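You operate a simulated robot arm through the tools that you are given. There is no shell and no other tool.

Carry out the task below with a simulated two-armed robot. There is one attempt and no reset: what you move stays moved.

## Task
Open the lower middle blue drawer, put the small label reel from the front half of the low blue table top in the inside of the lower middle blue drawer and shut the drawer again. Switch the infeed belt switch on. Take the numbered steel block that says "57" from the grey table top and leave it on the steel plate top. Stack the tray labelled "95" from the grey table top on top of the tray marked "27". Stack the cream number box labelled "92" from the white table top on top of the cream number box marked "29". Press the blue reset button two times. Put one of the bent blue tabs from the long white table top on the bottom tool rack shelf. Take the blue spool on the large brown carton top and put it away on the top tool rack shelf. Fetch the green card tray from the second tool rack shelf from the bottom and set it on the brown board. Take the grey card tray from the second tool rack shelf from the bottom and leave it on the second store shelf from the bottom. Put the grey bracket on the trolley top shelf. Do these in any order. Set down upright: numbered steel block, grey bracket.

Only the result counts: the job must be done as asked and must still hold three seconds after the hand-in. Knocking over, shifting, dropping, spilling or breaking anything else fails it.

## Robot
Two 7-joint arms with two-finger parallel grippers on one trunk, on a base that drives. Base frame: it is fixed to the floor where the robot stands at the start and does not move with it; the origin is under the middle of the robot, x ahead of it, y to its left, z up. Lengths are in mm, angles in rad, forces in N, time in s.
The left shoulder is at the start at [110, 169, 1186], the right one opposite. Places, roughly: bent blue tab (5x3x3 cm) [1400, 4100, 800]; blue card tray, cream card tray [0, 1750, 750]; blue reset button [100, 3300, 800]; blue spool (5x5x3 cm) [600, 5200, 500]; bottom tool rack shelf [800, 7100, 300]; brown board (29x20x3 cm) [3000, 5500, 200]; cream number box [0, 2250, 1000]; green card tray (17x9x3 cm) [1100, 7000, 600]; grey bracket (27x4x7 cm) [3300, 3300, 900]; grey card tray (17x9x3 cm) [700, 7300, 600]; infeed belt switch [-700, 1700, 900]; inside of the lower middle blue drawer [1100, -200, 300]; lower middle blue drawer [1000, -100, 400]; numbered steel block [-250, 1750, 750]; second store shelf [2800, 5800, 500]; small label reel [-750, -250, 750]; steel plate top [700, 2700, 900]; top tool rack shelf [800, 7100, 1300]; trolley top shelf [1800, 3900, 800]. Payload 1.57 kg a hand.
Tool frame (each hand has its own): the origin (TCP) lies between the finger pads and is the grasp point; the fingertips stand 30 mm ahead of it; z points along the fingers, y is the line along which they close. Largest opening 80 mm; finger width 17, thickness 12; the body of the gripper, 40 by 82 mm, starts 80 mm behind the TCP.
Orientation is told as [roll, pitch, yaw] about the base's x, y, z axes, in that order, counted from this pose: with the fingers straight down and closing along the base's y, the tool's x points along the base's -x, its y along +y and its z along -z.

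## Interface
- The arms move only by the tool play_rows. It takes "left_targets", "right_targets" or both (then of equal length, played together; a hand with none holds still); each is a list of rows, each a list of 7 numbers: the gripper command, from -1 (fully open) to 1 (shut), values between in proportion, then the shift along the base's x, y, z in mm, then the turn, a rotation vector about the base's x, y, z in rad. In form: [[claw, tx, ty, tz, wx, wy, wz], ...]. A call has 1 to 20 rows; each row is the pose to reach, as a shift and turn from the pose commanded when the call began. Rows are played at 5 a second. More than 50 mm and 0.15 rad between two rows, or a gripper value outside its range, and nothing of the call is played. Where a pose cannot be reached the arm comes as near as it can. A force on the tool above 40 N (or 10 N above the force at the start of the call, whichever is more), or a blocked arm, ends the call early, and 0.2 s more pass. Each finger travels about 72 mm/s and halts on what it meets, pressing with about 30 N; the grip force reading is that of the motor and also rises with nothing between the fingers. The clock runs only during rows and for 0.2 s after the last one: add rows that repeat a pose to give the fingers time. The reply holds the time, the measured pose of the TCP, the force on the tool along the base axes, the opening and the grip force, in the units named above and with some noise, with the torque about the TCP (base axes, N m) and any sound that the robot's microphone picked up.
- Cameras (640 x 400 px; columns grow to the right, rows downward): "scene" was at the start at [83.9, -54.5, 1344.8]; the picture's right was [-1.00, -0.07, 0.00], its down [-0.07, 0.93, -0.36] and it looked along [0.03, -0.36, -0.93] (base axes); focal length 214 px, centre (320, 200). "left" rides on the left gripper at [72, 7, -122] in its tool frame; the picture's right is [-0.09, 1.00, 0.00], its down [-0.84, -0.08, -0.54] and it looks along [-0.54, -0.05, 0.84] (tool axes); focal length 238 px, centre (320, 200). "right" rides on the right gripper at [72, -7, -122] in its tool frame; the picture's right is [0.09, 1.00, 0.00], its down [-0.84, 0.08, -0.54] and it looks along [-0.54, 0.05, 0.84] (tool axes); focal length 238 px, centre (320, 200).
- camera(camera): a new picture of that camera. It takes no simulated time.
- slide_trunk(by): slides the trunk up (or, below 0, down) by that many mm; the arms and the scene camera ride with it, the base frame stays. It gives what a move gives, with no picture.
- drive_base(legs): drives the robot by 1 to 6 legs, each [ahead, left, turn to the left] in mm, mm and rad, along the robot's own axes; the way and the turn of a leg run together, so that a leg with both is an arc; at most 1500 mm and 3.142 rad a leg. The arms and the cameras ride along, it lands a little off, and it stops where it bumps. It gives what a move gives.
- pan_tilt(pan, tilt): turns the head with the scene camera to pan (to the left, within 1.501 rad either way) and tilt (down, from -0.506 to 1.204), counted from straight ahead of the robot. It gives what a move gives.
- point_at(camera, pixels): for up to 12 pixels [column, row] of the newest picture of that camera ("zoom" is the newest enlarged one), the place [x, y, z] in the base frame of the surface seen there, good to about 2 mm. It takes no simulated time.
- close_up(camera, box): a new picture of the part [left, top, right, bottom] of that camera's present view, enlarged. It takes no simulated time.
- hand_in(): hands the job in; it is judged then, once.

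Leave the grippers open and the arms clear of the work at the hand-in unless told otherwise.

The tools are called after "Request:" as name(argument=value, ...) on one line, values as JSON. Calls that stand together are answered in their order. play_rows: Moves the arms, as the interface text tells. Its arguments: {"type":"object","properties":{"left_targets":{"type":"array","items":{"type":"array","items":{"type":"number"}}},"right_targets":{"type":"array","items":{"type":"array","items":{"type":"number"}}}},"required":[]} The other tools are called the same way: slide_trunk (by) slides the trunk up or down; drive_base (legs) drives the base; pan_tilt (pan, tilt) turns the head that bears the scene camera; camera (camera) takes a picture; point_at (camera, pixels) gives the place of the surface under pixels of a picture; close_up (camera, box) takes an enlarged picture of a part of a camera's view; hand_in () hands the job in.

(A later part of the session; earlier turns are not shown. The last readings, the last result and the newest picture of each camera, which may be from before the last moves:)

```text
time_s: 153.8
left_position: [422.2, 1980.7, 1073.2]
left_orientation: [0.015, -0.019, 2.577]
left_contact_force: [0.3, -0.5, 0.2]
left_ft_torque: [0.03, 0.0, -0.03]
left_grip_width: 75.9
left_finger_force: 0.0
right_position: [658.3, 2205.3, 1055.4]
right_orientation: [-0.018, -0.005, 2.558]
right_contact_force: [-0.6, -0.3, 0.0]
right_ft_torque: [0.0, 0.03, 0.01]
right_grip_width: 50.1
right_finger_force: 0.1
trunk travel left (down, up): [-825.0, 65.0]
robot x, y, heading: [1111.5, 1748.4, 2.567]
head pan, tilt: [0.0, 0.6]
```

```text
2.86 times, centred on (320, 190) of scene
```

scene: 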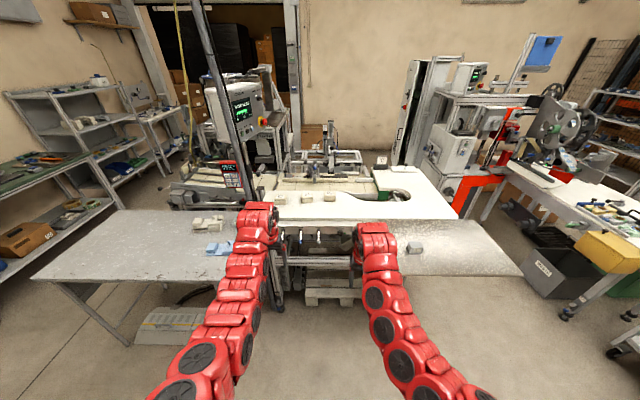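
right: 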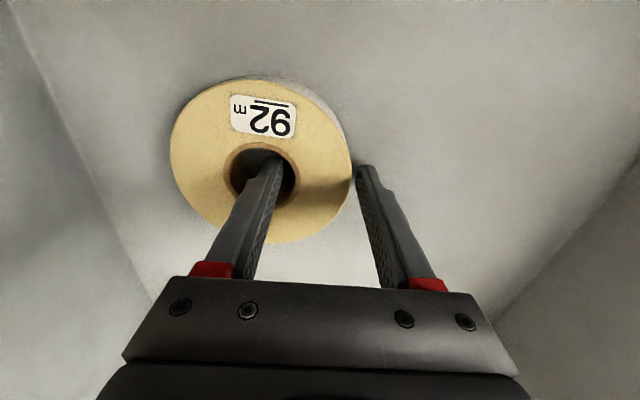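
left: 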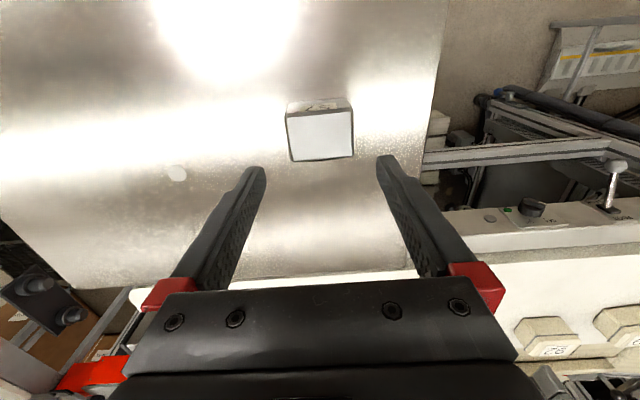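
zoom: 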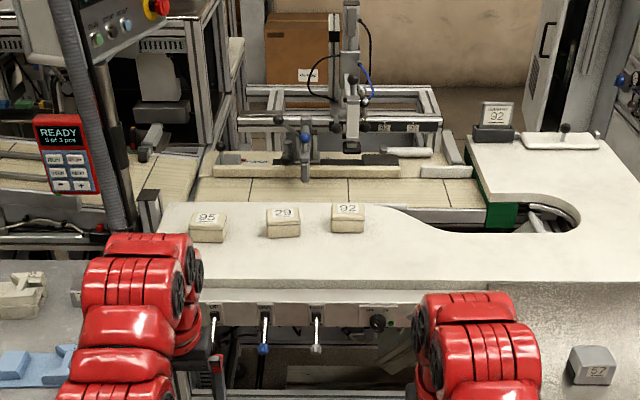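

Request:
point_at(camera="zoom", pixels=[[269, 211], [297, 211], [283, 222], [268, 233], [299, 231], [333, 206], [362, 206], [348, 218], [332, 228], [365, 226], [207, 220], [160, 280]])

Request:
point_at(camera="zoom", pixels=[[300, 260], [200, 270], [400, 265], [305, 175], [120, 220], [350, 150], [85, 120], [260, 345], [376, 322]])

```text
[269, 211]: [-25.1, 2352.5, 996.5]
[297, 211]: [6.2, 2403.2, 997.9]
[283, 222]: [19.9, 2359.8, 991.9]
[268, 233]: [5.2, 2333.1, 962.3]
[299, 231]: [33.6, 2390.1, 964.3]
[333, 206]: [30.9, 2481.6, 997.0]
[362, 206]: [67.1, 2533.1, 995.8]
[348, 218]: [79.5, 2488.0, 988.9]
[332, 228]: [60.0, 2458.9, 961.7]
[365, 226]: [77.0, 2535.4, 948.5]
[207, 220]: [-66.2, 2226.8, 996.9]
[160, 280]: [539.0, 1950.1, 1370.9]
```

```text
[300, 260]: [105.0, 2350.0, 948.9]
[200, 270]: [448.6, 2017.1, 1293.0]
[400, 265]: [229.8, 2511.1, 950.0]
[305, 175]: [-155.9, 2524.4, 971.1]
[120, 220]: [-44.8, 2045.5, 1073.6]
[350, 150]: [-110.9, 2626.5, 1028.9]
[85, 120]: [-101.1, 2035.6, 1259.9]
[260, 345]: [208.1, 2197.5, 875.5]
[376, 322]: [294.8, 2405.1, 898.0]
```

Boxes 29 at ≈(5,2368) and 92 at ≈(62,2498), top z≈997. I drive up so the left arm can reach them.

Request:
drive_base(legs=[[400, -50, 0]])

Request:
camera(camera="scene")

Request:
camera(camera="left")

```text
time_s: 156.3
left_position: [114.3, 2247.9, 1074.6]
left_orientation: [0.014, -0.019, 2.573]
left_contact_force: [0.5, 0.7, -0.2]
left_ft_torque: [-0.02, 0.01, 0.01]
left_grip_width: 76.0
left_finger_force: 0.1
right_position: [350.3, 2471.7, 1055.6]
right_orientation: [-0.02, -0.005, 2.551]
right_contact_force: [-0.3, 0.1, -0.6]
right_ft_torque: [-0.02, 0.01, -0.01]
right_grip_width: 50.3
right_finger_force: 0.0
trunk travel left (down, up): [-825.0, 65.0]
robot x, y, heading: [796.2, 2005.7, 2.566]
head pan, tilt: [0.0, 0.6]
```

```text
taken
```

scene: 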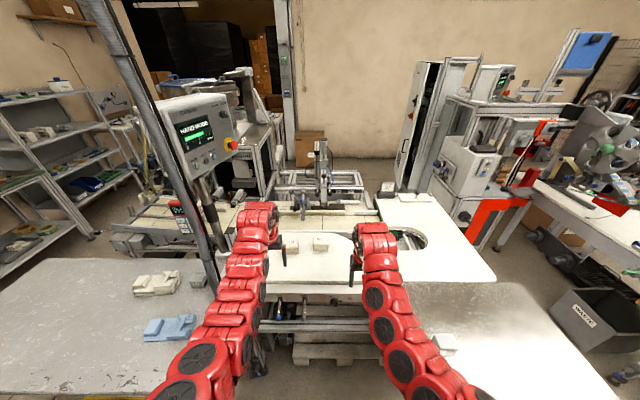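

```text
taken
```

left: 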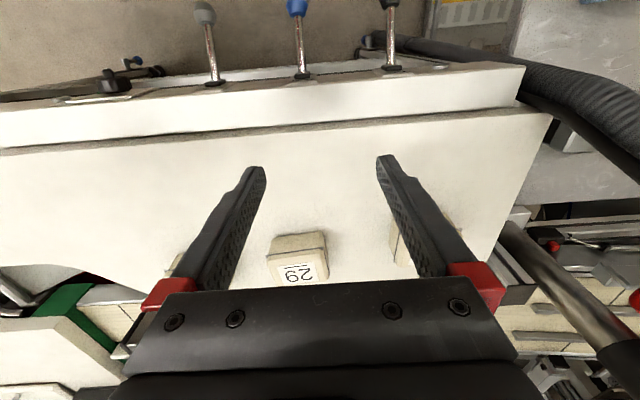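

I shift both hands to the right (left hand to u≈2120 in line with box 92), then drive 140 mm closer.

Request:
play_rows(left_targets=[[-1, 0, 0, 0, 0, 0, 0], [-1, 24, 37, 0, 0, 0, 0], [-1, 48, 74, 0, 0, 0, 0], [-1, 72, 111, 0, 0, 0, 0], [-1, 97, 148, 0, 0, 0, 0], [-1, 97, 148, 0, 0, 0, 0]], right_targets=[[-0.25, 20, 30, 0, 0, 0, 0], [-0.25, 40, 60, 0, 0, 0, 0], [-0.25, 60, 92, 0, 0, 0, 0], [-0.25, 60, 92, 0, 0, 0, 0], [-0.25, 60, 92, 0, 0, 0, 0], [-0.25, 60, 92, 0, 0, 0, 0]])

Request:
drive_base(legs=[[140, 0, 0]])

Request:
camera(camera="left")

Request:
camera(camera="scene")

```text
time_s: 157.7
left_position: [210.7, 2394.0, 1072.0]
left_orientation: [0.015, -0.018, 2.572]
left_contact_force: [-1.0, -0.2, -0.7]
left_ft_torque: [-0.03, -0.02, -0.03]
left_grip_width: 80.2
left_finger_force: 0.1
right_position: [409.0, 2565.3, 1054.8]
right_orientation: [-0.018, -0.002, 2.551]
right_contact_force: [0.1, 1.1, -0.6]
right_ft_torque: [0.0, -0.04, 0.0]
right_grip_width: 50.0
right_finger_force: 0.0
trunk travel left (down, up): [-825.0, 65.0]
robot x, y, heading: [796.2, 2010.2, 2.555]
head pan, tilt: [0.0, 0.6]
```

```text
time_s: 159.1
left_position: [93.4, 2471.9, 1073.5]
left_orientation: [0.013, -0.02, 2.573]
left_contact_force: [0.1, -0.6, 0.5]
left_ft_torque: [0.01, 0.03, -0.01]
left_grip_width: 80.0
left_finger_force: 0.1
right_position: [292.2, 2644.1, 1055.6]
right_orientation: [-0.019, -0.004, 2.551]
right_contact_force: [0.1, 0.2, -0.8]
right_ft_torque: [-0.02, 0.0, -0.01]
right_grip_width: 49.8
right_finger_force: 0.0
trunk travel left (down, up): [-825.0, 65.0]
robot x, y, heading: [677.9, 2089.5, 2.558]
head pan, tilt: [0.0, 0.6]
```

```text
taken
```

left: 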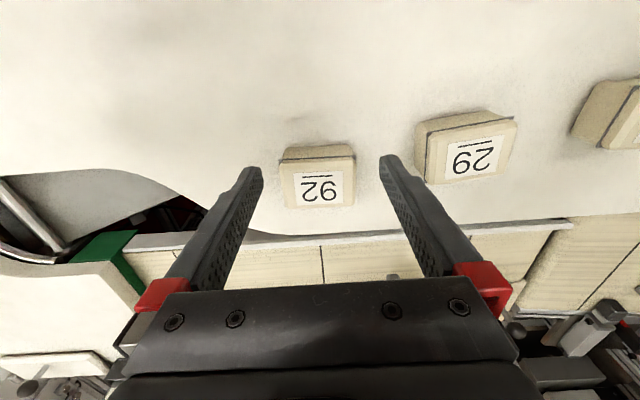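

```text
taken
```

scene: 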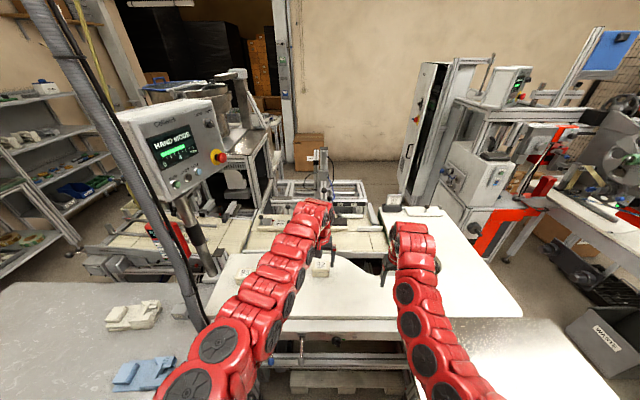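

Boxes 92, 29 and 95 are seen clearly. I measure the corners of 92 and 29.

Request:
close_up(camera="left", box=[260, 90, 540, 240])

Request:
point_at(camera="left", pixels=[[282, 164], [353, 159], [352, 204], [286, 206], [318, 185], [283, 152], [350, 147], [428, 140], [515, 122], [500, 175], [432, 182], [472, 155]])

```text
2.29 times, centred on (400, 165) of left
```

zoom: 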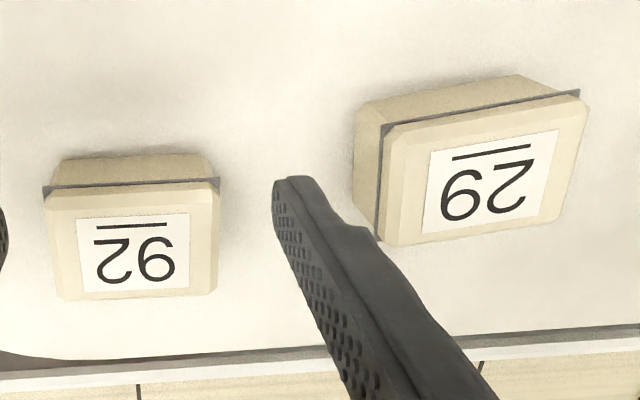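

```text
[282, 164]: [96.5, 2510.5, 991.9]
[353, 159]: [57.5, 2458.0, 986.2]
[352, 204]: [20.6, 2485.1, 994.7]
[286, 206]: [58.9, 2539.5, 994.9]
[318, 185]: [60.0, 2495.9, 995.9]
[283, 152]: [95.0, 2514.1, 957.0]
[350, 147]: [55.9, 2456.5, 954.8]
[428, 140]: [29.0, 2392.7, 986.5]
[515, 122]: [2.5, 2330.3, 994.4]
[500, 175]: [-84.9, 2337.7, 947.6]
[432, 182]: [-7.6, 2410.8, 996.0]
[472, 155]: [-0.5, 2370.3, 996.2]
```

Box 92 centre (58,2498), 66×46 mm, angle ≈54°; box 29 centre ≈(-1,2370), angle ≈65°. I drive 70 mm closer for reach.

Request:
drive_base(legs=[[70, 0, 0]])

Request:
camera(camera="left")

```text
time_s: 160.1
left_position: [35.8, 2508.7, 1074.7]
left_orientation: [0.015, -0.022, 2.571]
left_contact_force: [-0.9, 0.4, 0.0]
left_ft_torque: [-0.01, 0.03, -0.01]
left_grip_width: 79.7
left_finger_force: 0.1
right_position: [235.3, 2681.3, 1056.7]
right_orientation: [-0.019, -0.008, 2.548]
right_contact_force: [-0.3, 0.4, 0.6]
right_ft_torque: [0.05, 0.0, -0.01]
right_grip_width: 49.9
right_finger_force: 0.0
trunk travel left (down, up): [-825.0, 65.0]
robot x, y, heading: [619.2, 2126.5, 2.559]
head pan, tilt: [0.0, 0.6]
```

```text
taken
```

left: 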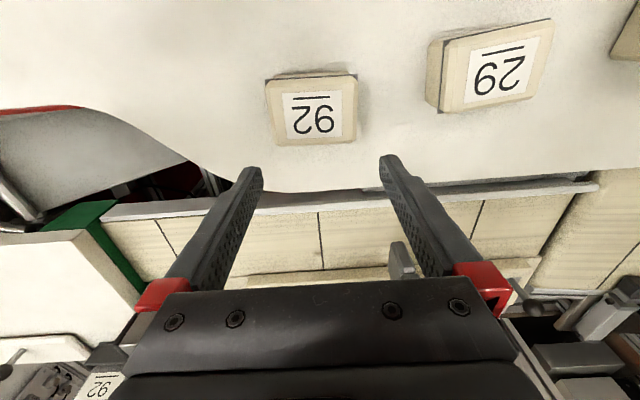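

Request:
point_at(camera="left", pixels=[[269, 86], [354, 82], [353, 137], [278, 143], [312, 112], [446, 45], [549, 24], [528, 95], [438, 110], [440, 72], [490, 72], [500, 66]])

```text
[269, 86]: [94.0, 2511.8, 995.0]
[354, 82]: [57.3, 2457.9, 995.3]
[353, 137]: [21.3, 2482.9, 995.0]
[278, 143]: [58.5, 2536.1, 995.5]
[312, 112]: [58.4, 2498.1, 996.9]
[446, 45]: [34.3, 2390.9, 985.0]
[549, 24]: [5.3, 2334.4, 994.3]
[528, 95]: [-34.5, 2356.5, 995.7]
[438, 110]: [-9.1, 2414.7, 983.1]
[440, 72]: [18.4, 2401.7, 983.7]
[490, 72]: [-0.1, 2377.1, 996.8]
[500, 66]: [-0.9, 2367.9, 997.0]
```

Request:
play_rows(left_targets=[[-1, 12, -6, -10, 0, 0, -0.02], [-1, 22, -11.5, -25, 0, 0, -0.035], [-1, 22, -11.5, -25, 0, 0, -0.035]])

Request:
camera(camera="left")

```text
time_s: 160.9
left_position: [57.6, 2500.7, 1045.4]
left_orientation: [0.014, -0.017, 2.535]
left_contact_force: [0.2, -0.2, 0.3]
left_ft_torque: [-0.04, 0.01, 0.03]
left_grip_width: 79.9
left_finger_force: 0.1
right_position: [231.2, 2683.4, 1052.9]
right_orientation: [-0.019, -0.003, 2.549]
right_contact_force: [-0.8, 0.4, -0.5]
right_ft_torque: [-0.02, -0.01, 0.0]
right_grip_width: 50.1
right_finger_force: 0.0
trunk travel left (down, up): [-825.0, 65.0]
robot x, y, heading: [619.1, 2127.6, 2.557]
head pan, tilt: [0.0, 0.6]
```

```text
taken
```

left: 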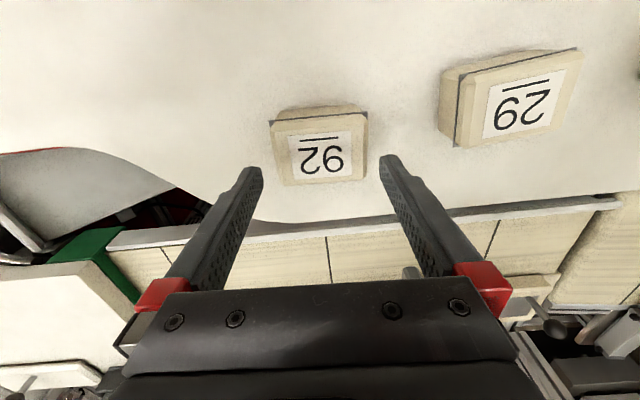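

Request:
play_rows(left_targets=[[-1, 0, -2.5, -15, 0, 0, 0], [-1, 0, -2.5, -35, 0, 0, 0], [-1, 0, -2.5, -50, 0, 0, 0], [-1, 0, -2.5, -60, 0, 0, 0], [-1, 0, -2.5, -60, 0, 0, 0]])

Request:
camera(camera="left")

```text
time_s: 162.1
left_position: [58.0, 2497.9, 987.9]
left_orientation: [0.014, -0.02, 2.536]
left_contact_force: [-0.3, 0.8, 0.9]
left_ft_torque: [-0.03, 0.01, -0.01]
left_grip_width: 80.2
left_finger_force: 0.0
right_position: [232.0, 2683.6, 1053.9]
right_orientation: [-0.018, -0.006, 2.55]
right_contact_force: [-0.8, 0.1, -1.0]
right_ft_torque: [-0.02, 0.01, 0.03]
right_grip_width: 50.2
right_finger_force: 0.1
trunk travel left (down, up): [-825.0, 65.0]
robot x, y, heading: [617.7, 2130.1, 2.559]
head pan, tilt: [0.0, 0.6]
```

```text
taken
```

left: 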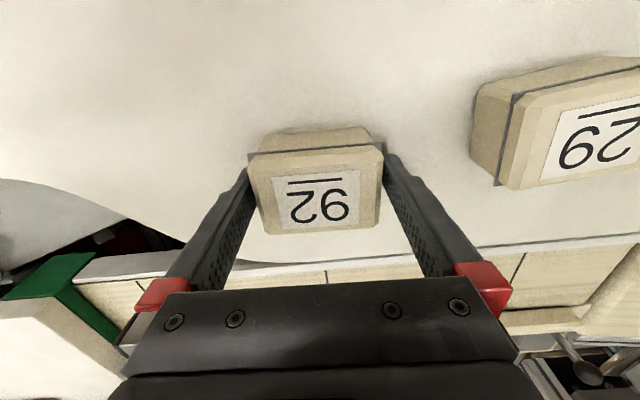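

Straddling box 92. Close and lift.

Request:
play_rows(left_targets=[[0, 0, 0, -1, 0, 0, 0], [1, 0, 0, -1, 0, 0, 0], [1, 0, 0, -1, 0, 0, 0], [1, 0, 0, 20, 0, 0, 0], [1, 0, 0, 50, 0, 0, 0], [1, 0, 0, 75, 0, 0, 0], [1, 0, 0, 75, 0, 0, 0]])

Request:
camera(camera="left")

```text
time_s: 163.7
left_position: [56.0, 2498.6, 1064.3]
left_orientation: [0.014, -0.019, 2.537]
left_contact_force: [0.2, 0.5, 0.0]
left_ft_torque: [-0.04, 0.04, 0.03]
left_grip_width: 71.4
left_finger_force: 29.7
right_position: [233.0, 2682.3, 1054.0]
right_orientation: [-0.019, -0.005, 2.549]
right_contact_force: [-1.3, -0.4, -0.9]
right_ft_torque: [-0.02, 0.01, 0.02]
right_grip_width: 49.9
right_finger_force: 0.1
trunk travel left (down, up): [-825.0, 65.0]
robot x, y, heading: [618.1, 2124.2, 2.564]
head pan, tilt: [0.0, 0.6]
```

```text
taken
```

left: 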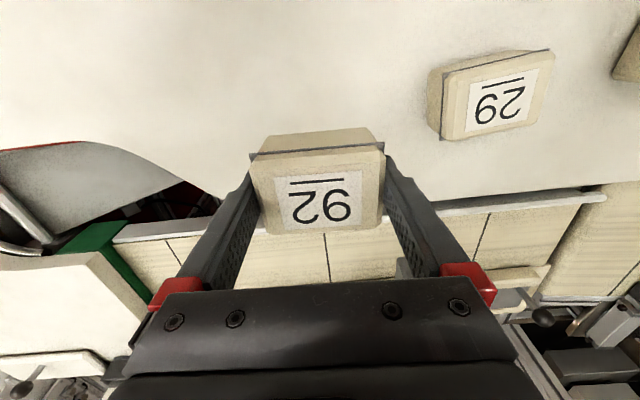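

Request:
close_up(camera="left", box=[400, 30, 580, 150])

```text
3.33 times, centred on (490, 90) of left
```

zoom: 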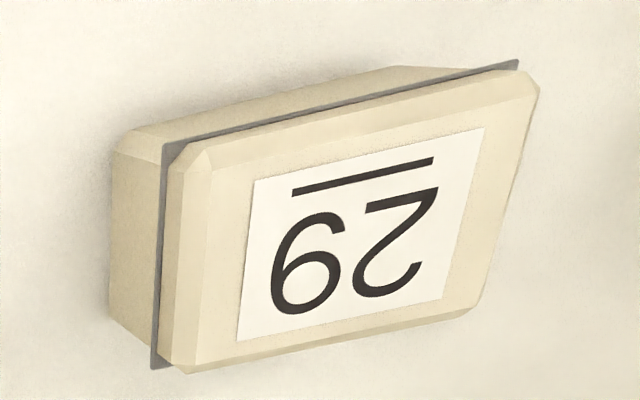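

Request:
point_at(camera="zoom", pixels=[[215, 168], [500, 98], [465, 300], [190, 352], [256, 180], [482, 130], [440, 298], [240, 338], [355, 235]])

```text
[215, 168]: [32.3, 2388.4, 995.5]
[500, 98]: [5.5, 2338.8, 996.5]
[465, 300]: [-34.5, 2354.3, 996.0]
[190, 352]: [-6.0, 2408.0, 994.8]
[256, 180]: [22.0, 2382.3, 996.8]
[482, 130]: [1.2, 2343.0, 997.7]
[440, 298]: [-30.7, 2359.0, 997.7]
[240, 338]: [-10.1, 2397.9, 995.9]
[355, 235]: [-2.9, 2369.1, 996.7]
```

Request:
play_rows(left_targets=[[1, -15, -31, 0, 0, 0, 0.031], [1, -30, -62, 0, 0, 0, 0.062], [1, -45, -94, 0, 0, 0, 0.093], [1, -59.5, -125, 0, 0, 0, 0.124], [1, -59.5, -125, 0, 0, 0, 0.124], [1, -59.5, -125, -15, 0, 0, 0.124], [1, -59.5, -125, -15, 0, 0, 0.124]])

Request:
camera(camera="scene")

Request:
camera(camera="left")

```text
time_s: 165.3
left_position: [-3.8, 2372.9, 1049.4]
left_orientation: [0.014, -0.02, 2.661]
left_contact_force: [-0.9, -0.1, -0.8]
left_ft_torque: [0.0, 0.0, 0.0]
left_grip_width: 71.2
left_finger_force: 29.7
right_position: [232.5, 2683.0, 1053.4]
right_orientation: [-0.02, -0.004, 2.55]
right_contact_force: [-0.3, 0.1, -0.1]
right_ft_torque: [-0.03, -0.01, 0.0]
right_grip_width: 50.1
right_finger_force: 0.0
trunk travel left (down, up): [-825.0, 65.0]
robot x, y, heading: [624.3, 2127.0, 2.563]
head pan, tilt: [0.0, 0.6]
```

```text
taken
```

scene: 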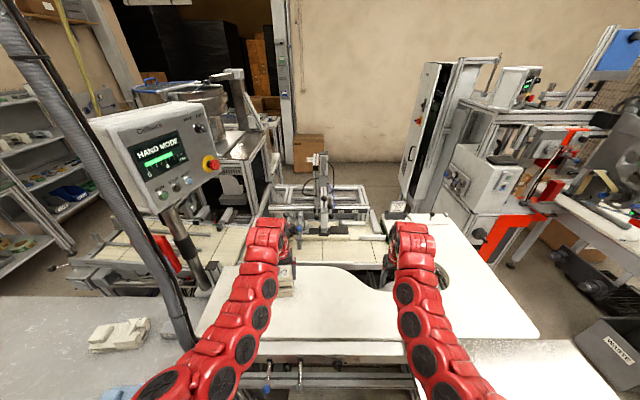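

```text
taken
```

left: 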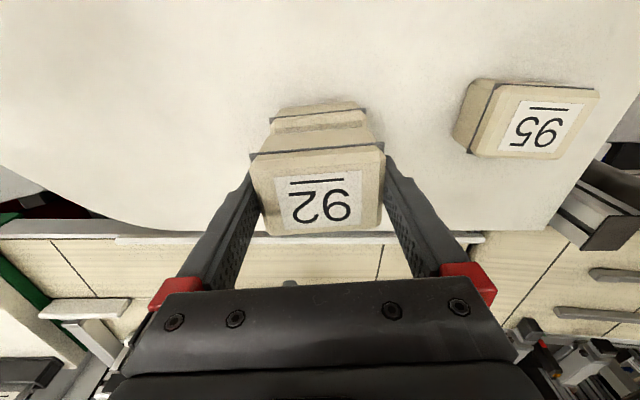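

Request:
point_at(camera="left", pixels=[[318, 118], [318, 130], [318, 150], [318, 160], [272, 125], [365, 117], [252, 158], [383, 150], [280, 175], [355, 172]])

```text
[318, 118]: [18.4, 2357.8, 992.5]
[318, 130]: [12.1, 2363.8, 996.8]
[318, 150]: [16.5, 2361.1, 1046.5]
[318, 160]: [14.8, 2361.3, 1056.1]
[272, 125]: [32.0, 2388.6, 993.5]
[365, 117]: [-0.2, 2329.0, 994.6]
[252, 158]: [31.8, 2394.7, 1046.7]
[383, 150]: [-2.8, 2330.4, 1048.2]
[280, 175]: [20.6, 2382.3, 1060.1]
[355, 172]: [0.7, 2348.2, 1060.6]
```

A small correction of (1.5,-3), then lower onto box 29.

Request:
play_rows(left_targets=[[1, 1.5, -3, -5, 0, 0, 0], [1, 1.5, -3, -11, 0, 0, 0], [1, 1.5, -3, -15, 0, 0, 0], [1, 1.5, -3, -17, 0, 0, 0], [1, 1.5, -3, -17, 0, 0, 0]])

Request:
camera(camera="left")

```text
time_s: 166.5
left_position: [-0.0, 2370.1, 1033.0]
left_orientation: [0.014, -0.023, 2.658]
left_contact_force: [-3.7, 2.3, 23.5]
left_ft_torque: [0.65, -0.21, 0.05]
left_grip_width: 71.9
left_finger_force: 29.9
right_position: [233.9, 2682.3, 1055.5]
right_orientation: [-0.017, -0.005, 2.551]
right_contact_force: [0.1, -0.1, -0.4]
right_ft_torque: [0.01, 0.01, 0.0]
right_grip_width: 50.0
right_finger_force: 0.1
trunk travel left (down, up): [-825.0, 65.0]
robot x, y, heading: [615.6, 2124.7, 2.559]
head pan, tilt: [0.0, 0.6]
```

```text
taken
```

left: 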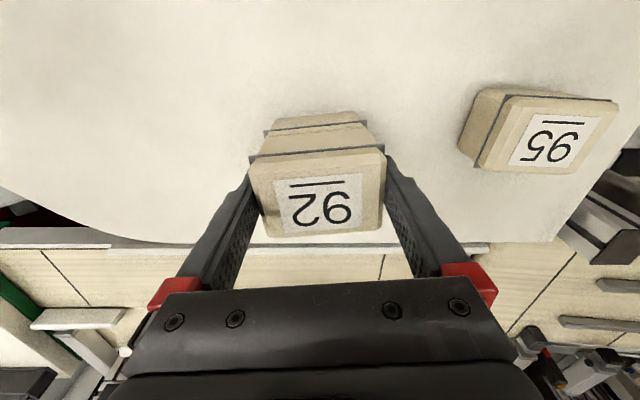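

Seated (23 N). I relax 2 mm and release slowly, then rise.

Request:
play_rows(left_targets=[[1, 0, 0, 2, 0, 0, 0], [0.75, 0, 0, 2, 0, 0, 0], [-0.9, 0, 0, 2, 0, 0, 0], [-1, 0, 0, 2, 0, 0, 0], [-1, 0, 0, 2, 0, 0, 0], [-1, 0, 0, 25, 0, 0, 0], [-1, 0, 0, 60, 0, 0, 0], [-1, 0, 0, 60, 0, 0, 0]])

Request:
camera(camera="left")

```text
time_s: 168.3
left_position: [-0.9, 2370.0, 1089.2]
left_orientation: [0.016, -0.017, 2.659]
left_contact_force: [0.0, -0.3, -1.9]
left_ft_torque: [0.0, 0.03, 0.05]
left_grip_width: 80.0
left_finger_force: 0.0
right_position: [231.9, 2683.1, 1053.5]
right_orientation: [-0.016, -0.003, 2.551]
right_contact_force: [-0.4, 0.5, -0.3]
right_ft_torque: [0.0, 0.01, -0.03]
right_grip_width: 49.9
right_finger_force: 0.2
trunk travel left (down, up): [-825.0, 65.0]
robot x, y, heading: [622.2, 2125.4, 2.56]
head pan, tilt: [0.0, 0.6]
```

```text
taken
```

left: 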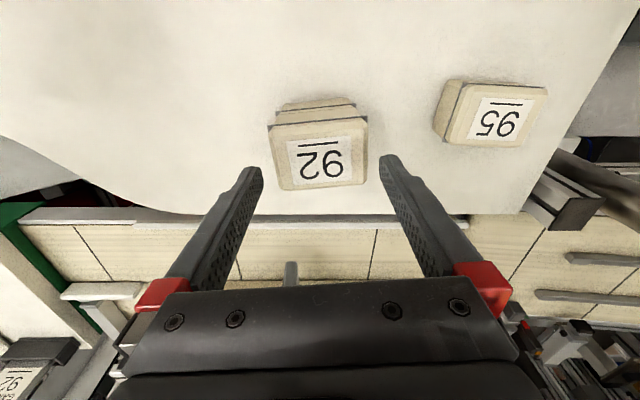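

Stacked well. I back off and look for the infeed switch (left) and the blue reset button (right).

Request:
drive_base(legs=[[-350, 0, 0]])

Request:
pan_tilt(pan=-0.6, tilt=0.5)

Request:
camera(camera="scene")

Request:
close_up(camera="scene", box=[160, 60, 420, 260])

```text
time_s: 170.6
left_position: [290.9, 2179.3, 1089.1]
left_orientation: [0.014, -0.018, 2.657]
left_contact_force: [0.0, 0.5, 0.2]
left_ft_torque: [0.02, -0.01, -0.01]
left_grip_width: 80.2
left_finger_force: 0.1
right_position: [524.2, 2491.5, 1053.0]
right_orientation: [-0.02, -0.004, 2.55]
right_contact_force: [-0.5, 0.4, -0.5]
right_ft_torque: [0.0, 0.03, -0.03]
right_grip_width: 50.2
right_finger_force: 0.1
trunk travel left (down, up): [-825.0, 65.0]
robot x, y, heading: [911.5, 1933.8, 2.558]
head pan, tilt: [0.0, 0.6]
```

```text
time_s: 171.6
left_position: [291.2, 2179.0, 1088.9]
left_orientation: [0.014, -0.018, 2.656]
left_contact_force: [0.1, 0.8, -0.3]
left_ft_torque: [0.02, 0.0, -0.01]
left_grip_width: 80.1
left_finger_force: 0.1
right_position: [525.4, 2492.5, 1055.1]
right_orientation: [-0.018, -0.003, 2.546]
right_contact_force: [-0.5, 0.0, -0.5]
right_ft_torque: [0.01, -0.01, -0.02]
right_grip_width: 50.2
right_finger_force: 0.1
trunk travel left (down, up): [-825.0, 65.0]
robot x, y, heading: [912.4, 1934.5, 2.558]
head pan, tilt: [-0.6, 0.499]
```

```text
taken
```

scene: 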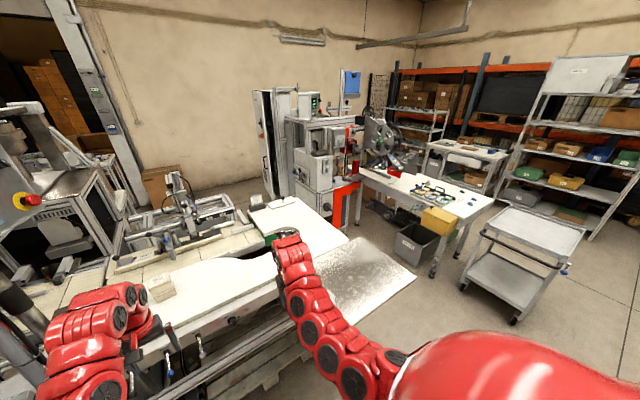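

```text
2.00 times, centred on (290, 160) of scene
```

zoom: 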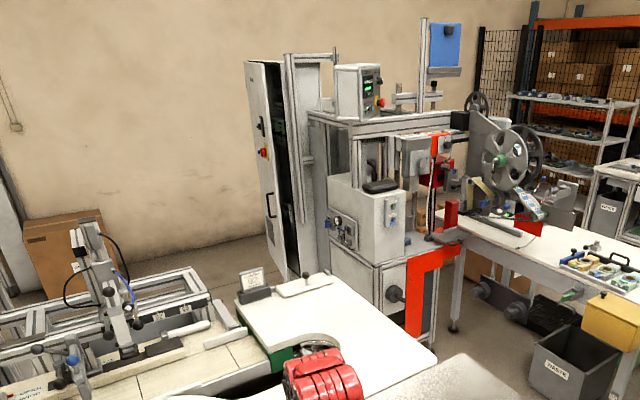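

Request:
point_at(camera="zoom", pixels=[[392, 208], [345, 232], [265, 152], [395, 295], [360, 290], [435, 300], [345, 215], [420, 60], [450, 320], [505, 205], [575, 290], [300, 250]])

Request:
close_up(camera="scene", box=[280, 110, 370, 240])

```text
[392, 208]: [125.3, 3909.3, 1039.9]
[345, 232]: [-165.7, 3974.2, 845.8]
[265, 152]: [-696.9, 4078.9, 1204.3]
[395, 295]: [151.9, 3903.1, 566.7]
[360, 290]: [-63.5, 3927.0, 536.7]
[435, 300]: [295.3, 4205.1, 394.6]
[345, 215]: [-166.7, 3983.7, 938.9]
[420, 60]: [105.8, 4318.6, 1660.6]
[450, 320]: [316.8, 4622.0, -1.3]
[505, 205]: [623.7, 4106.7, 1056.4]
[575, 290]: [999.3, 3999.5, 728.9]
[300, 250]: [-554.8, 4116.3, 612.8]
```

```text
3.08 times, centred on (325, 175) of scene
```

zoom: 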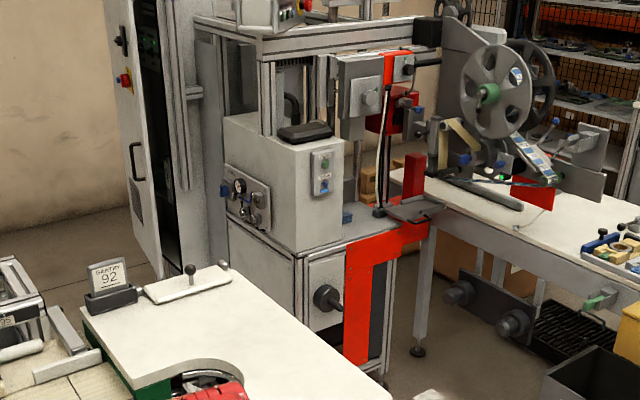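

Request:
point_at(camera="zoom", pixels=[[230, 265], [310, 325], [385, 390], [205, 280], [100, 300], [322, 172], [324, 188], [322, 160], [240, 190], [255, 215], [330, 300], [130, 270]])

```text
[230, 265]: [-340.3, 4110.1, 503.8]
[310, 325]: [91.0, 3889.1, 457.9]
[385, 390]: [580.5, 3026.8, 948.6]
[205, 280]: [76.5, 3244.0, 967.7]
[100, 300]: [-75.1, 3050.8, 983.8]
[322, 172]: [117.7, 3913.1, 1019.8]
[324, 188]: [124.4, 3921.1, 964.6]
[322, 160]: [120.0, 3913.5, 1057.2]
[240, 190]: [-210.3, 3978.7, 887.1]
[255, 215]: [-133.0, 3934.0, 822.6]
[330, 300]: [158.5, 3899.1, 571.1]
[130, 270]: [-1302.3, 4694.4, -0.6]
```

The reset button should be on the right end of the white table. I back off, slide right past the plate and look into the gap before the labelling machine.

Request:
drive_base(legs=[[-300, 0, 0], [0, -1100, 0]])

Request:
pan_tilt(pan=0.1, tilt=0.5)

Request:
camera(camera="scene")

```text
time_s: 178.9
left_position: [1149.5, 2932.6, 1088.5]
left_orientation: [0.013, -0.019, 2.667]
left_contact_force: [-0.6, -0.2, 0.6]
left_ft_torque: [-0.03, 0.02, 0.0]
left_grip_width: 79.8
left_finger_force: 0.0
right_position: [1378.7, 3247.4, 1056.0]
right_orientation: [-0.018, -0.005, 2.559]
right_contact_force: [-0.8, 0.0, -0.1]
right_ft_torque: [0.0, 0.02, 0.03]
right_grip_width: 50.0
right_finger_force: 0.1
trunk travel left (down, up): [-825.0, 65.0]
robot x, y, heading: [1773.8, 2692.7, 2.566]
head pan, tilt: [-0.6, 0.499]
```

```text
time_s: 179.9
left_position: [1147.6, 2932.3, 1089.9]
left_orientation: [0.013, -0.018, 2.667]
left_contact_force: [0.3, -0.3, -0.5]
left_ft_torque: [0.0, -0.03, -0.02]
left_grip_width: 80.1
left_finger_force: 0.1
right_position: [1380.1, 3247.8, 1053.2]
right_orientation: [-0.019, -0.005, 2.557]
right_contact_force: [-0.2, 1.0, 0.6]
right_ft_torque: [0.02, 0.03, -0.02]
right_grip_width: 50.0
right_finger_force: 0.1
trunk travel left (down, up): [-825.0, 65.0]
robot x, y, heading: [1772.9, 2694.0, 2.567]
head pan, tilt: [0.099, 0.499]
```

```text
taken
```

scene: 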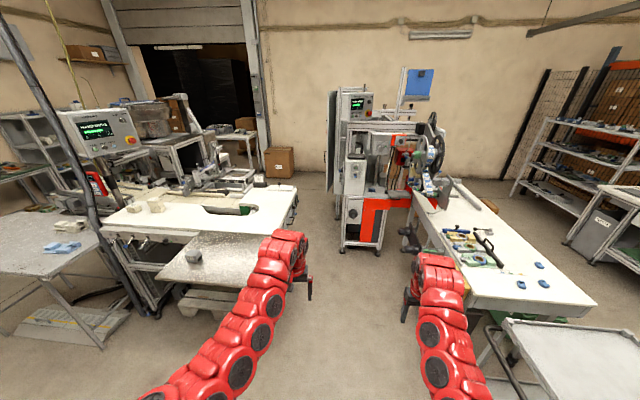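

Request:
close_up(camera="scene", box=[230, 150, 430, 270])

Request:
point_at(camera="zoom", pixels=[[205, 145], [200, 175], [215, 130], [350, 250], [480, 320], [370, 310], [420, 60], [540, 250], [180, 240], [395, 80]])

```text
3.20 times, centred on (330, 210) of scene
```

zoom: 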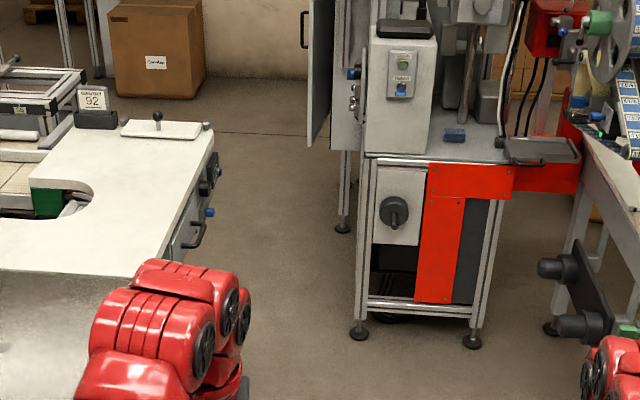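

```text
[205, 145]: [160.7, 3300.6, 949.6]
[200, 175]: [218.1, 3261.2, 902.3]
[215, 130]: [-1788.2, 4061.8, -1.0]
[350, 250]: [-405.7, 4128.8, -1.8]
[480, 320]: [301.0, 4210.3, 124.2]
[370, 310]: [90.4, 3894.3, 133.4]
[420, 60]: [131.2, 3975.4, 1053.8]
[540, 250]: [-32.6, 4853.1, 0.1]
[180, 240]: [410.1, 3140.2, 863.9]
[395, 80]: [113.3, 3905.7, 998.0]
```

There is a blue button on the white table's right end (zoom (210,212)). I drive ahead and look closer.

Request:
point_at(camera="zoom", pixels=[[210, 212], [208, 212], [212, 211], [206, 215], [213, 170], [203, 190], [195, 235]])

Request:
drive_base(legs=[[650, 0, 0]])

Request:
pan_tilt(pan=0.6, tilt=0.7)

Request:
camera(camera="scene")

```text
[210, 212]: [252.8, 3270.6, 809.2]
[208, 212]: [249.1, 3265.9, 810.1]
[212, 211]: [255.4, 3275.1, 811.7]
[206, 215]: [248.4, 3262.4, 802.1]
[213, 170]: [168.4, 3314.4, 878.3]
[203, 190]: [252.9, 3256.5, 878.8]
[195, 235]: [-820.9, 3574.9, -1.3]
```

```text
time_s: 183.6
left_position: [589.5, 3278.2, 1090.3]
left_orientation: [0.014, -0.02, 2.678]
left_contact_force: [0.8, -0.5, -0.5]
left_ft_torque: [0.0, -0.03, 0.02]
left_grip_width: 80.5
left_finger_force: 0.1
right_position: [817.2, 3598.2, 1054.2]
right_orientation: [-0.02, -0.004, 2.57]
right_contact_force: [-0.4, -0.5, 1.0]
right_ft_torque: [-0.01, 0.0, 0.01]
right_grip_width: 49.9
right_finger_force: 0.0
trunk travel left (down, up): [-825.0, 65.0]
robot x, y, heading: [1216.7, 3046.7, 2.584]
head pan, tilt: [0.099, 0.499]
```

```text
time_s: 184.5
left_position: [589.4, 3281.3, 1088.9]
left_orientation: [0.014, -0.019, 2.68]
left_contact_force: [0.3, 0.3, -0.8]
left_ft_torque: [0.0, -0.02, -0.03]
left_grip_width: 80.0
left_finger_force: 0.0
right_position: [817.6, 3598.7, 1053.8]
right_orientation: [-0.019, -0.006, 2.572]
right_contact_force: [-0.3, 0.0, -0.5]
right_ft_torque: [0.02, 0.03, 0.03]
right_grip_width: 50.3
right_finger_force: 0.2
trunk travel left (down, up): [-825.0, 65.0]
robot x, y, heading: [1214.1, 3048.8, 2.583]
head pan, tilt: [0.6, 0.7]
```

```text
taken
```

scene: 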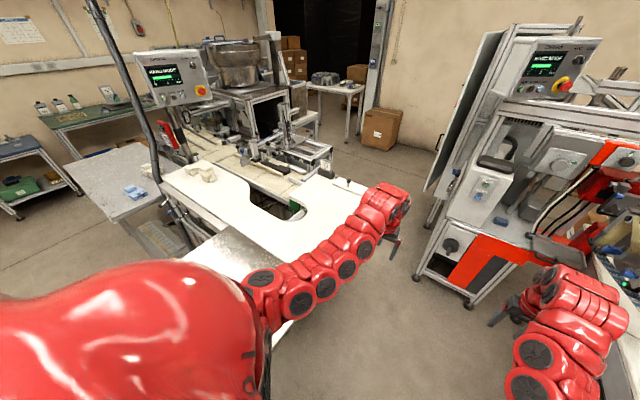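

Request:
close_up(camera="scene", box=[270, 170, 430, 290])

Request:
camera(camera="left")

```text
3.33 times, centred on (350, 230) of scene
```

zoom: 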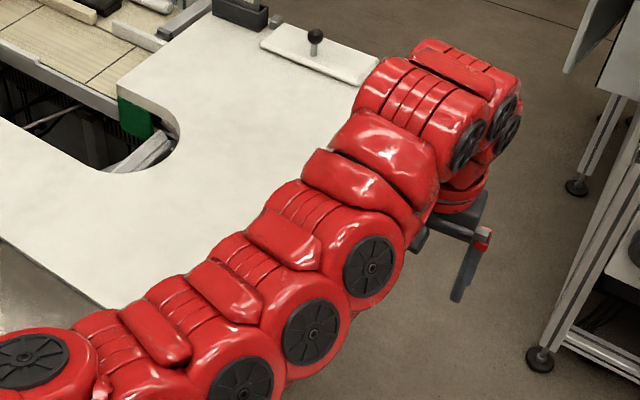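

```text
taken
```

left: 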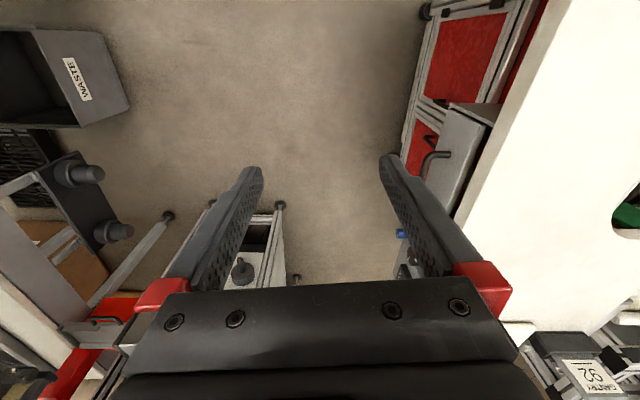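

The button is at ≈(253,3271,810), facing +u. I drive into the gap and turn 45° left toward it.

Request:
drive_base(legs=[[440, -40, 0], [0, 0, 0.77]])

Request:
pan_tilt(pan=0.0, tilt=0.8)

Request:
camera(camera="scene")

```text
time_s: 189.1
left_position: [250.0, 3067.3, 1090.3]
left_orientation: [0.016, -0.02, -2.873]
left_contact_force: [0.4, -0.4, -0.1]
left_ft_torque: [0.0, 0.0, -0.02]
left_grip_width: 79.9
left_finger_force: 0.2
right_position: [206.6, 3455.9, 1053.2]
right_orientation: [-0.02, -0.005, -2.981]
right_contact_force: [-0.6, 0.5, -0.2]
right_ft_torque: [0.04, 0.0, 0.02]
right_grip_width: 50.0
right_finger_force: 0.0
trunk travel left (down, up): [-825.0, 65.0]
robot x, y, heading: [869.3, 3309.6, -2.973]
head pan, tilt: [0.6, 0.7]
```

```text
time_s: 190.1
left_position: [249.3, 3066.6, 1089.6]
left_orientation: [0.013, -0.019, -2.872]
left_contact_force: [-0.4, 0.5, 0.4]
left_ft_torque: [0.01, 0.01, 0.03]
left_grip_width: 80.0
left_finger_force: 0.1
right_position: [206.3, 3455.3, 1054.0]
right_orientation: [-0.017, -0.005, -2.982]
right_contact_force: [0.3, 0.8, 0.1]
right_ft_torque: [0.01, -0.03, 0.03]
right_grip_width: 49.9
right_finger_force: 0.0
trunk travel left (down, up): [-825.0, 65.0]
robot x, y, heading: [869.5, 3316.0, -2.972]
head pan, tilt: [0.0, 0.799]
```

```text
taken
```

scene: 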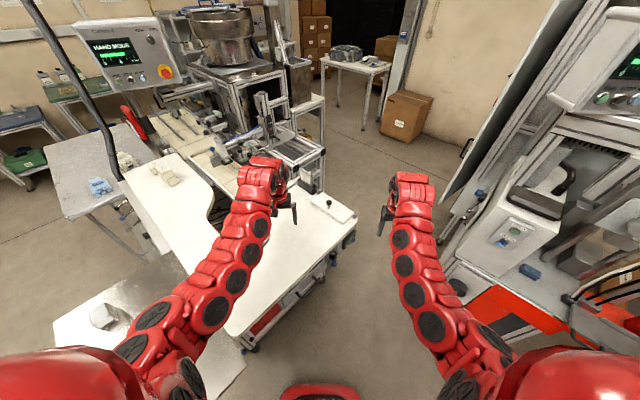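

Request:
close_up(camera="scene", box=[230, 200, 390, 320])

Request:
close_up(camera="scene", box=[295, 235, 355, 275])

```text
3.33 times, centred on (310, 260) of scene
```

zoom: 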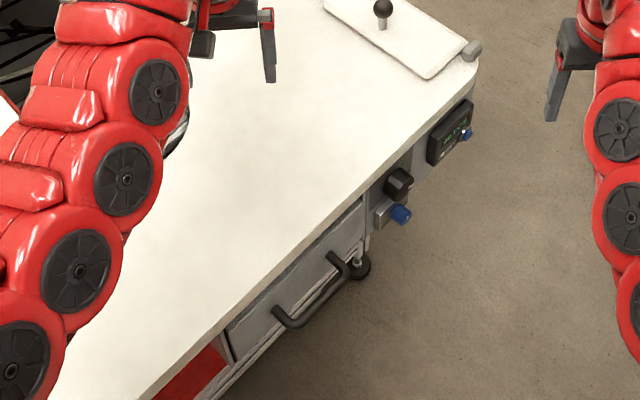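

```text
10.00 times, centred on (325, 255) of scene
```

zoom: 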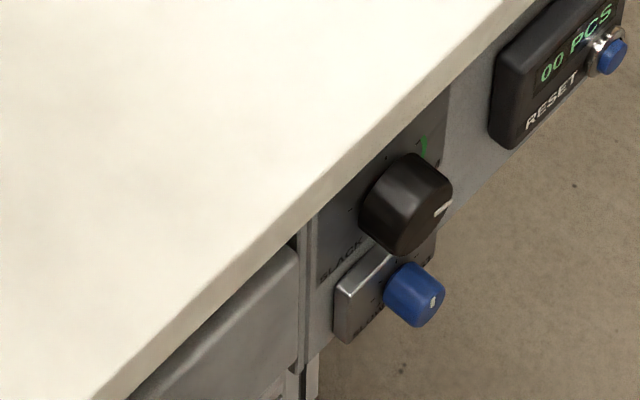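

The RESET button is the blue one by the "00 PCS" counter (zoom (613,52)), not the blue rotary knob. I measure it.

Request:
close_up(camera="scene", box=[335, 225, 365, 245])

Request:
point_at(camera="zoom", pixels=[[320, 200]])

```text
16.00 times, centred on (350, 235) of scene
```

zoom: 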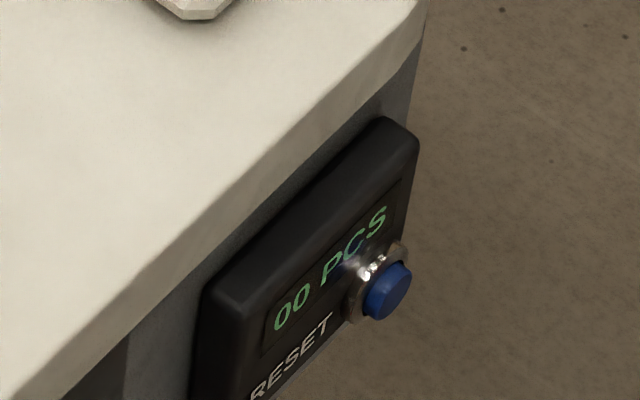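

```text
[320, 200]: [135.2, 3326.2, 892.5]
```

Request:
point_at(camera="zoom", pixels=[[395, 288], [390, 300], [400, 280], [383, 310], [375, 285], [360, 305], [290, 310], [330, 290], [375, 240], [300, 350], [380, 130], [215, 300]])

```text
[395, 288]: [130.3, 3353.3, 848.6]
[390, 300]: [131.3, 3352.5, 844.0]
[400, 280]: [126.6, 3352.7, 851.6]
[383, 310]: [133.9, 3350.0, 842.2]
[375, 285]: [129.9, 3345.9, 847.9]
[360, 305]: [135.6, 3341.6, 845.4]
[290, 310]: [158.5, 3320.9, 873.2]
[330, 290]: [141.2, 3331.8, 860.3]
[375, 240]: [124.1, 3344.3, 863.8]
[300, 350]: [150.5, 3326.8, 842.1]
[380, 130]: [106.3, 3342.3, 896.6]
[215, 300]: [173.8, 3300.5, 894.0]
```

The button face is at ≈(130,3353,847.5), pressing direction -u. First I raise the left hand so that lowering the trunk won't bring it onto the table.

Request:
play_rows(left_targets=[[-1, 0, 0, 45, 0, 0, 0], [-1, 0, 0, 90, 0, 0, 0], [-1, 0, 0, 135, 0, 0, 0], [-1, 0, 0, 175, 0, 0, 0], [-1, 0, 0, 175, 0, 0, 0]])

```text
time_s: 191.3
left_position: [247.9, 3065.7, 1260.5]
left_orientation: [0.014, -0.02, -2.873]
left_contact_force: [-0.3, 0.1, 0.2]
left_ft_torque: [-0.05, 0.02, 0.01]
left_grip_width: 79.9
left_finger_force: 0.0
left hand out of reach, approached as far as the arm can: row 4, 5
right_position: [205.2, 3455.1, 1053.0]
right_orientation: [-0.019, -0.003, -2.981]
right_contact_force: [0.8, 0.4, 0.3]
right_ft_torque: [0.02, -0.02, 0.02]
right_grip_width: 50.1
right_finger_force: 0.1
trunk travel left (down, up): [-825.0, 65.0]
robot x, y, heading: [869.4, 3312.4, -2.968]
head pan, tilt: [0.0, 0.799]
```

Request:
slide_trunk(by=-190)

Request:
play_rows(right_targets=[[1, 0, 0, 0, -0.1195, 0.0783, 0], [1, 0, 0, 0, -0.239, 0.1565, 0], [1, 0, 0, 0, -0.3584, 0.2348, 0], [1, 0, 0, 0, -0.4779, 0.3131, 0], [1, 0, 0, 0, -0.5974, 0.3914, 0], [1, 0, 0, 0, -0.7168, 0.4696, 0], [1, 0, 0, 0, -0.8363, 0.5479, 0], [1, 0, 0, 0, -0.9558, 0.6262, 0], [1, 0, 0, 0, -1.0753, 0.7045, 0], [1, 0, 0, 0, -1.1947, 0.7827, 0], [1, 0, 0, 0, -1.314, 0.861, 0], [1, 0, 0, 0, -1.314, 0.861, 0]])

Request:
camera(camera="right")

Request:
camera(camera="scene")

```text
time_s: 193.4
left_position: [248.8, 3066.3, 1070.4]
left_orientation: [0.014, -0.019, -2.873]
left_contact_force: [0.2, -0.4, 0.0]
left_ft_torque: [-0.02, 0.0, -0.02]
left_grip_width: 80.0
left_finger_force: 0.1
right_position: [205.9, 3455.2, 864.2]
right_orientation: [-0.019, -0.005, -2.981]
right_contact_force: [0.5, 1.0, 0.1]
right_ft_torque: [-0.01, -0.01, 0.01]
right_grip_width: 50.0
right_finger_force: 0.1
trunk travel left (down, up): [-635.0, 255.0]
robot x, y, heading: [869.3, 3310.7, -2.973]
head pan, tilt: [0.0, 0.799]
```

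```text
time_s: 196.0
left_position: [248.1, 3064.7, 1071.8]
left_orientation: [0.015, -0.018, -2.875]
left_contact_force: [0.2, 0.3, 0.1]
left_ft_torque: [0.01, 0.0, -0.02]
left_grip_width: 79.9
left_finger_force: 0.1
right_position: [207.4, 3454.5, 864.3]
right_orientation: [1.56, -0.74, 2.552]
right_contact_force: [0.3, -0.2, -0.4]
right_ft_torque: [0.02, 0.01, 0.01]
right_grip_width: 0.0
right_finger_force: 21.2
trunk travel left (down, up): [-635.0, 255.0]
robot x, y, heading: [871.3, 3315.8, -2.975]
head pan, tilt: [0.0, 0.799]
```

```text
taken
```

right: 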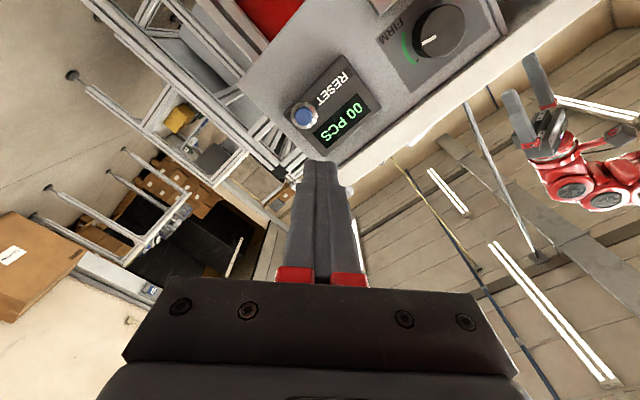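

```text
taken
```

scene: 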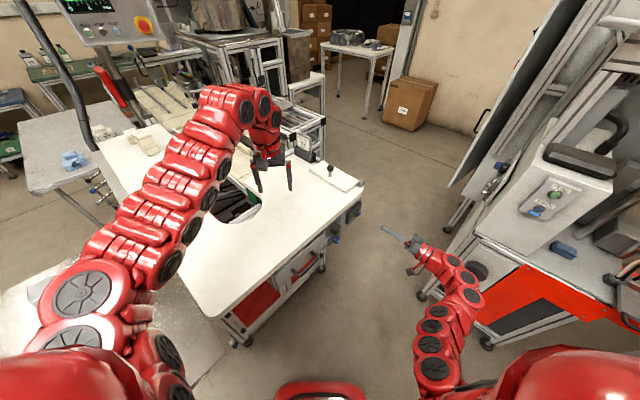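

The hand points at the panel; the button is at (303,115) in the right view. I measure it from here.

Request:
point_at(camera="right", pixels=[[303, 116], [300, 112], [307, 120], [320, 110], [330, 70], [320, 165], [345, 95]])

```text
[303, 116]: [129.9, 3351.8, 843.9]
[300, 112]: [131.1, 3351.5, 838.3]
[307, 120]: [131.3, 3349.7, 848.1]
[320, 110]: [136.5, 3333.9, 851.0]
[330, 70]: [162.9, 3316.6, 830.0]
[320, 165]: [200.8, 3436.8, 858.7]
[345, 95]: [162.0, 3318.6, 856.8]
```

Request:
play_rows(right_targets=[[1, -19, -22, -10, 0, 0, 0], [1, -38.4, -44.5, -19, 0, 0, 0], [1, -38.4, -44.5, -19, 0, 0, 0]])

Request:
camera(camera="right")

```text
time_s: 196.8
left_position: [247.3, 3064.7, 1071.5]
left_orientation: [0.014, -0.019, -2.871]
left_contact_force: [0.4, -0.4, 0.1]
left_ft_torque: [-0.02, 0.03, -0.01]
left_grip_width: 79.7
left_finger_force: 0.1
right_position: [165.7, 3408.3, 847.7]
right_orientation: [1.557, -0.74, 2.555]
right_contact_force: [0.3, 0.0, -0.2]
right_ft_torque: [-0.01, 0.0, -0.04]
right_grip_width: 0.1
right_finger_force: 20.9
trunk travel left (down, up): [-635.0, 255.0]
robot x, y, heading: [870.7, 3315.5, -2.973]
head pan, tilt: [0.0, 0.799]
```

```text
taken
```

right: 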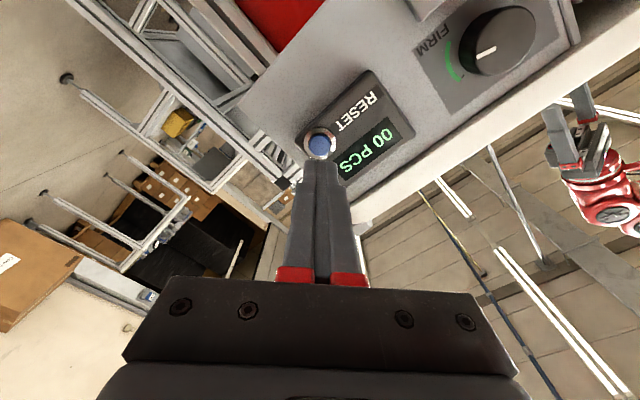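

Aligned. First press: advance ~42 mm then retract.

Request:
play_rows(right_targets=[[1, -13.7, -20.9, -1.5, 0, 0, 0], [1, -18.6, -28.4, -1.5, 0, 0, 0], [1, -21.4, -32.6, -1.5, 0, 0, 0], [1, -23, -35.1, -1.5, 0, 0, 0], [1, -23, -35.1, -1.5, 0, 0, 0]])

Request:
camera(camera="right")

```text
time_s: 198.0
left_position: [248.0, 3065.4, 1070.9]
left_orientation: [0.015, -0.02, -2.874]
left_contact_force: [-0.1, -0.3, 0.1]
left_ft_torque: [0.05, -0.02, 0.01]
left_grip_width: 80.1
left_finger_force: 0.0
right_position: [143.3, 3374.8, 844.0]
right_orientation: [1.557, -0.738, 2.552]
right_contact_force: [1.6, 1.8, -0.7]
right_ft_torque: [0.0, 0.02, -0.05]
right_grip_width: 0.0
right_finger_force: 21.6
trunk travel left (down, up): [-635.0, 255.0]
robot x, y, heading: [871.3, 3314.5, -2.97]
head pan, tilt: [0.0, 0.799]
heard: click
```

```text
taken
```

right: 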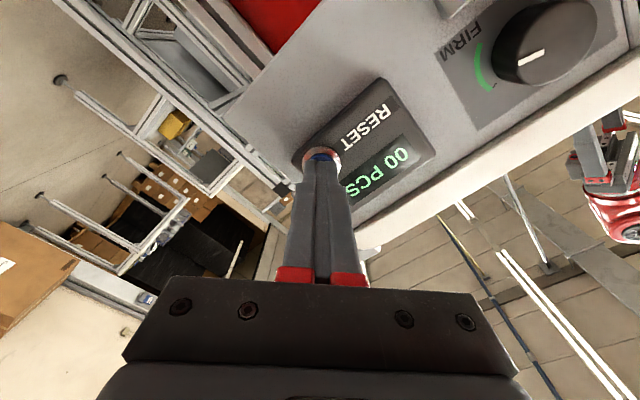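

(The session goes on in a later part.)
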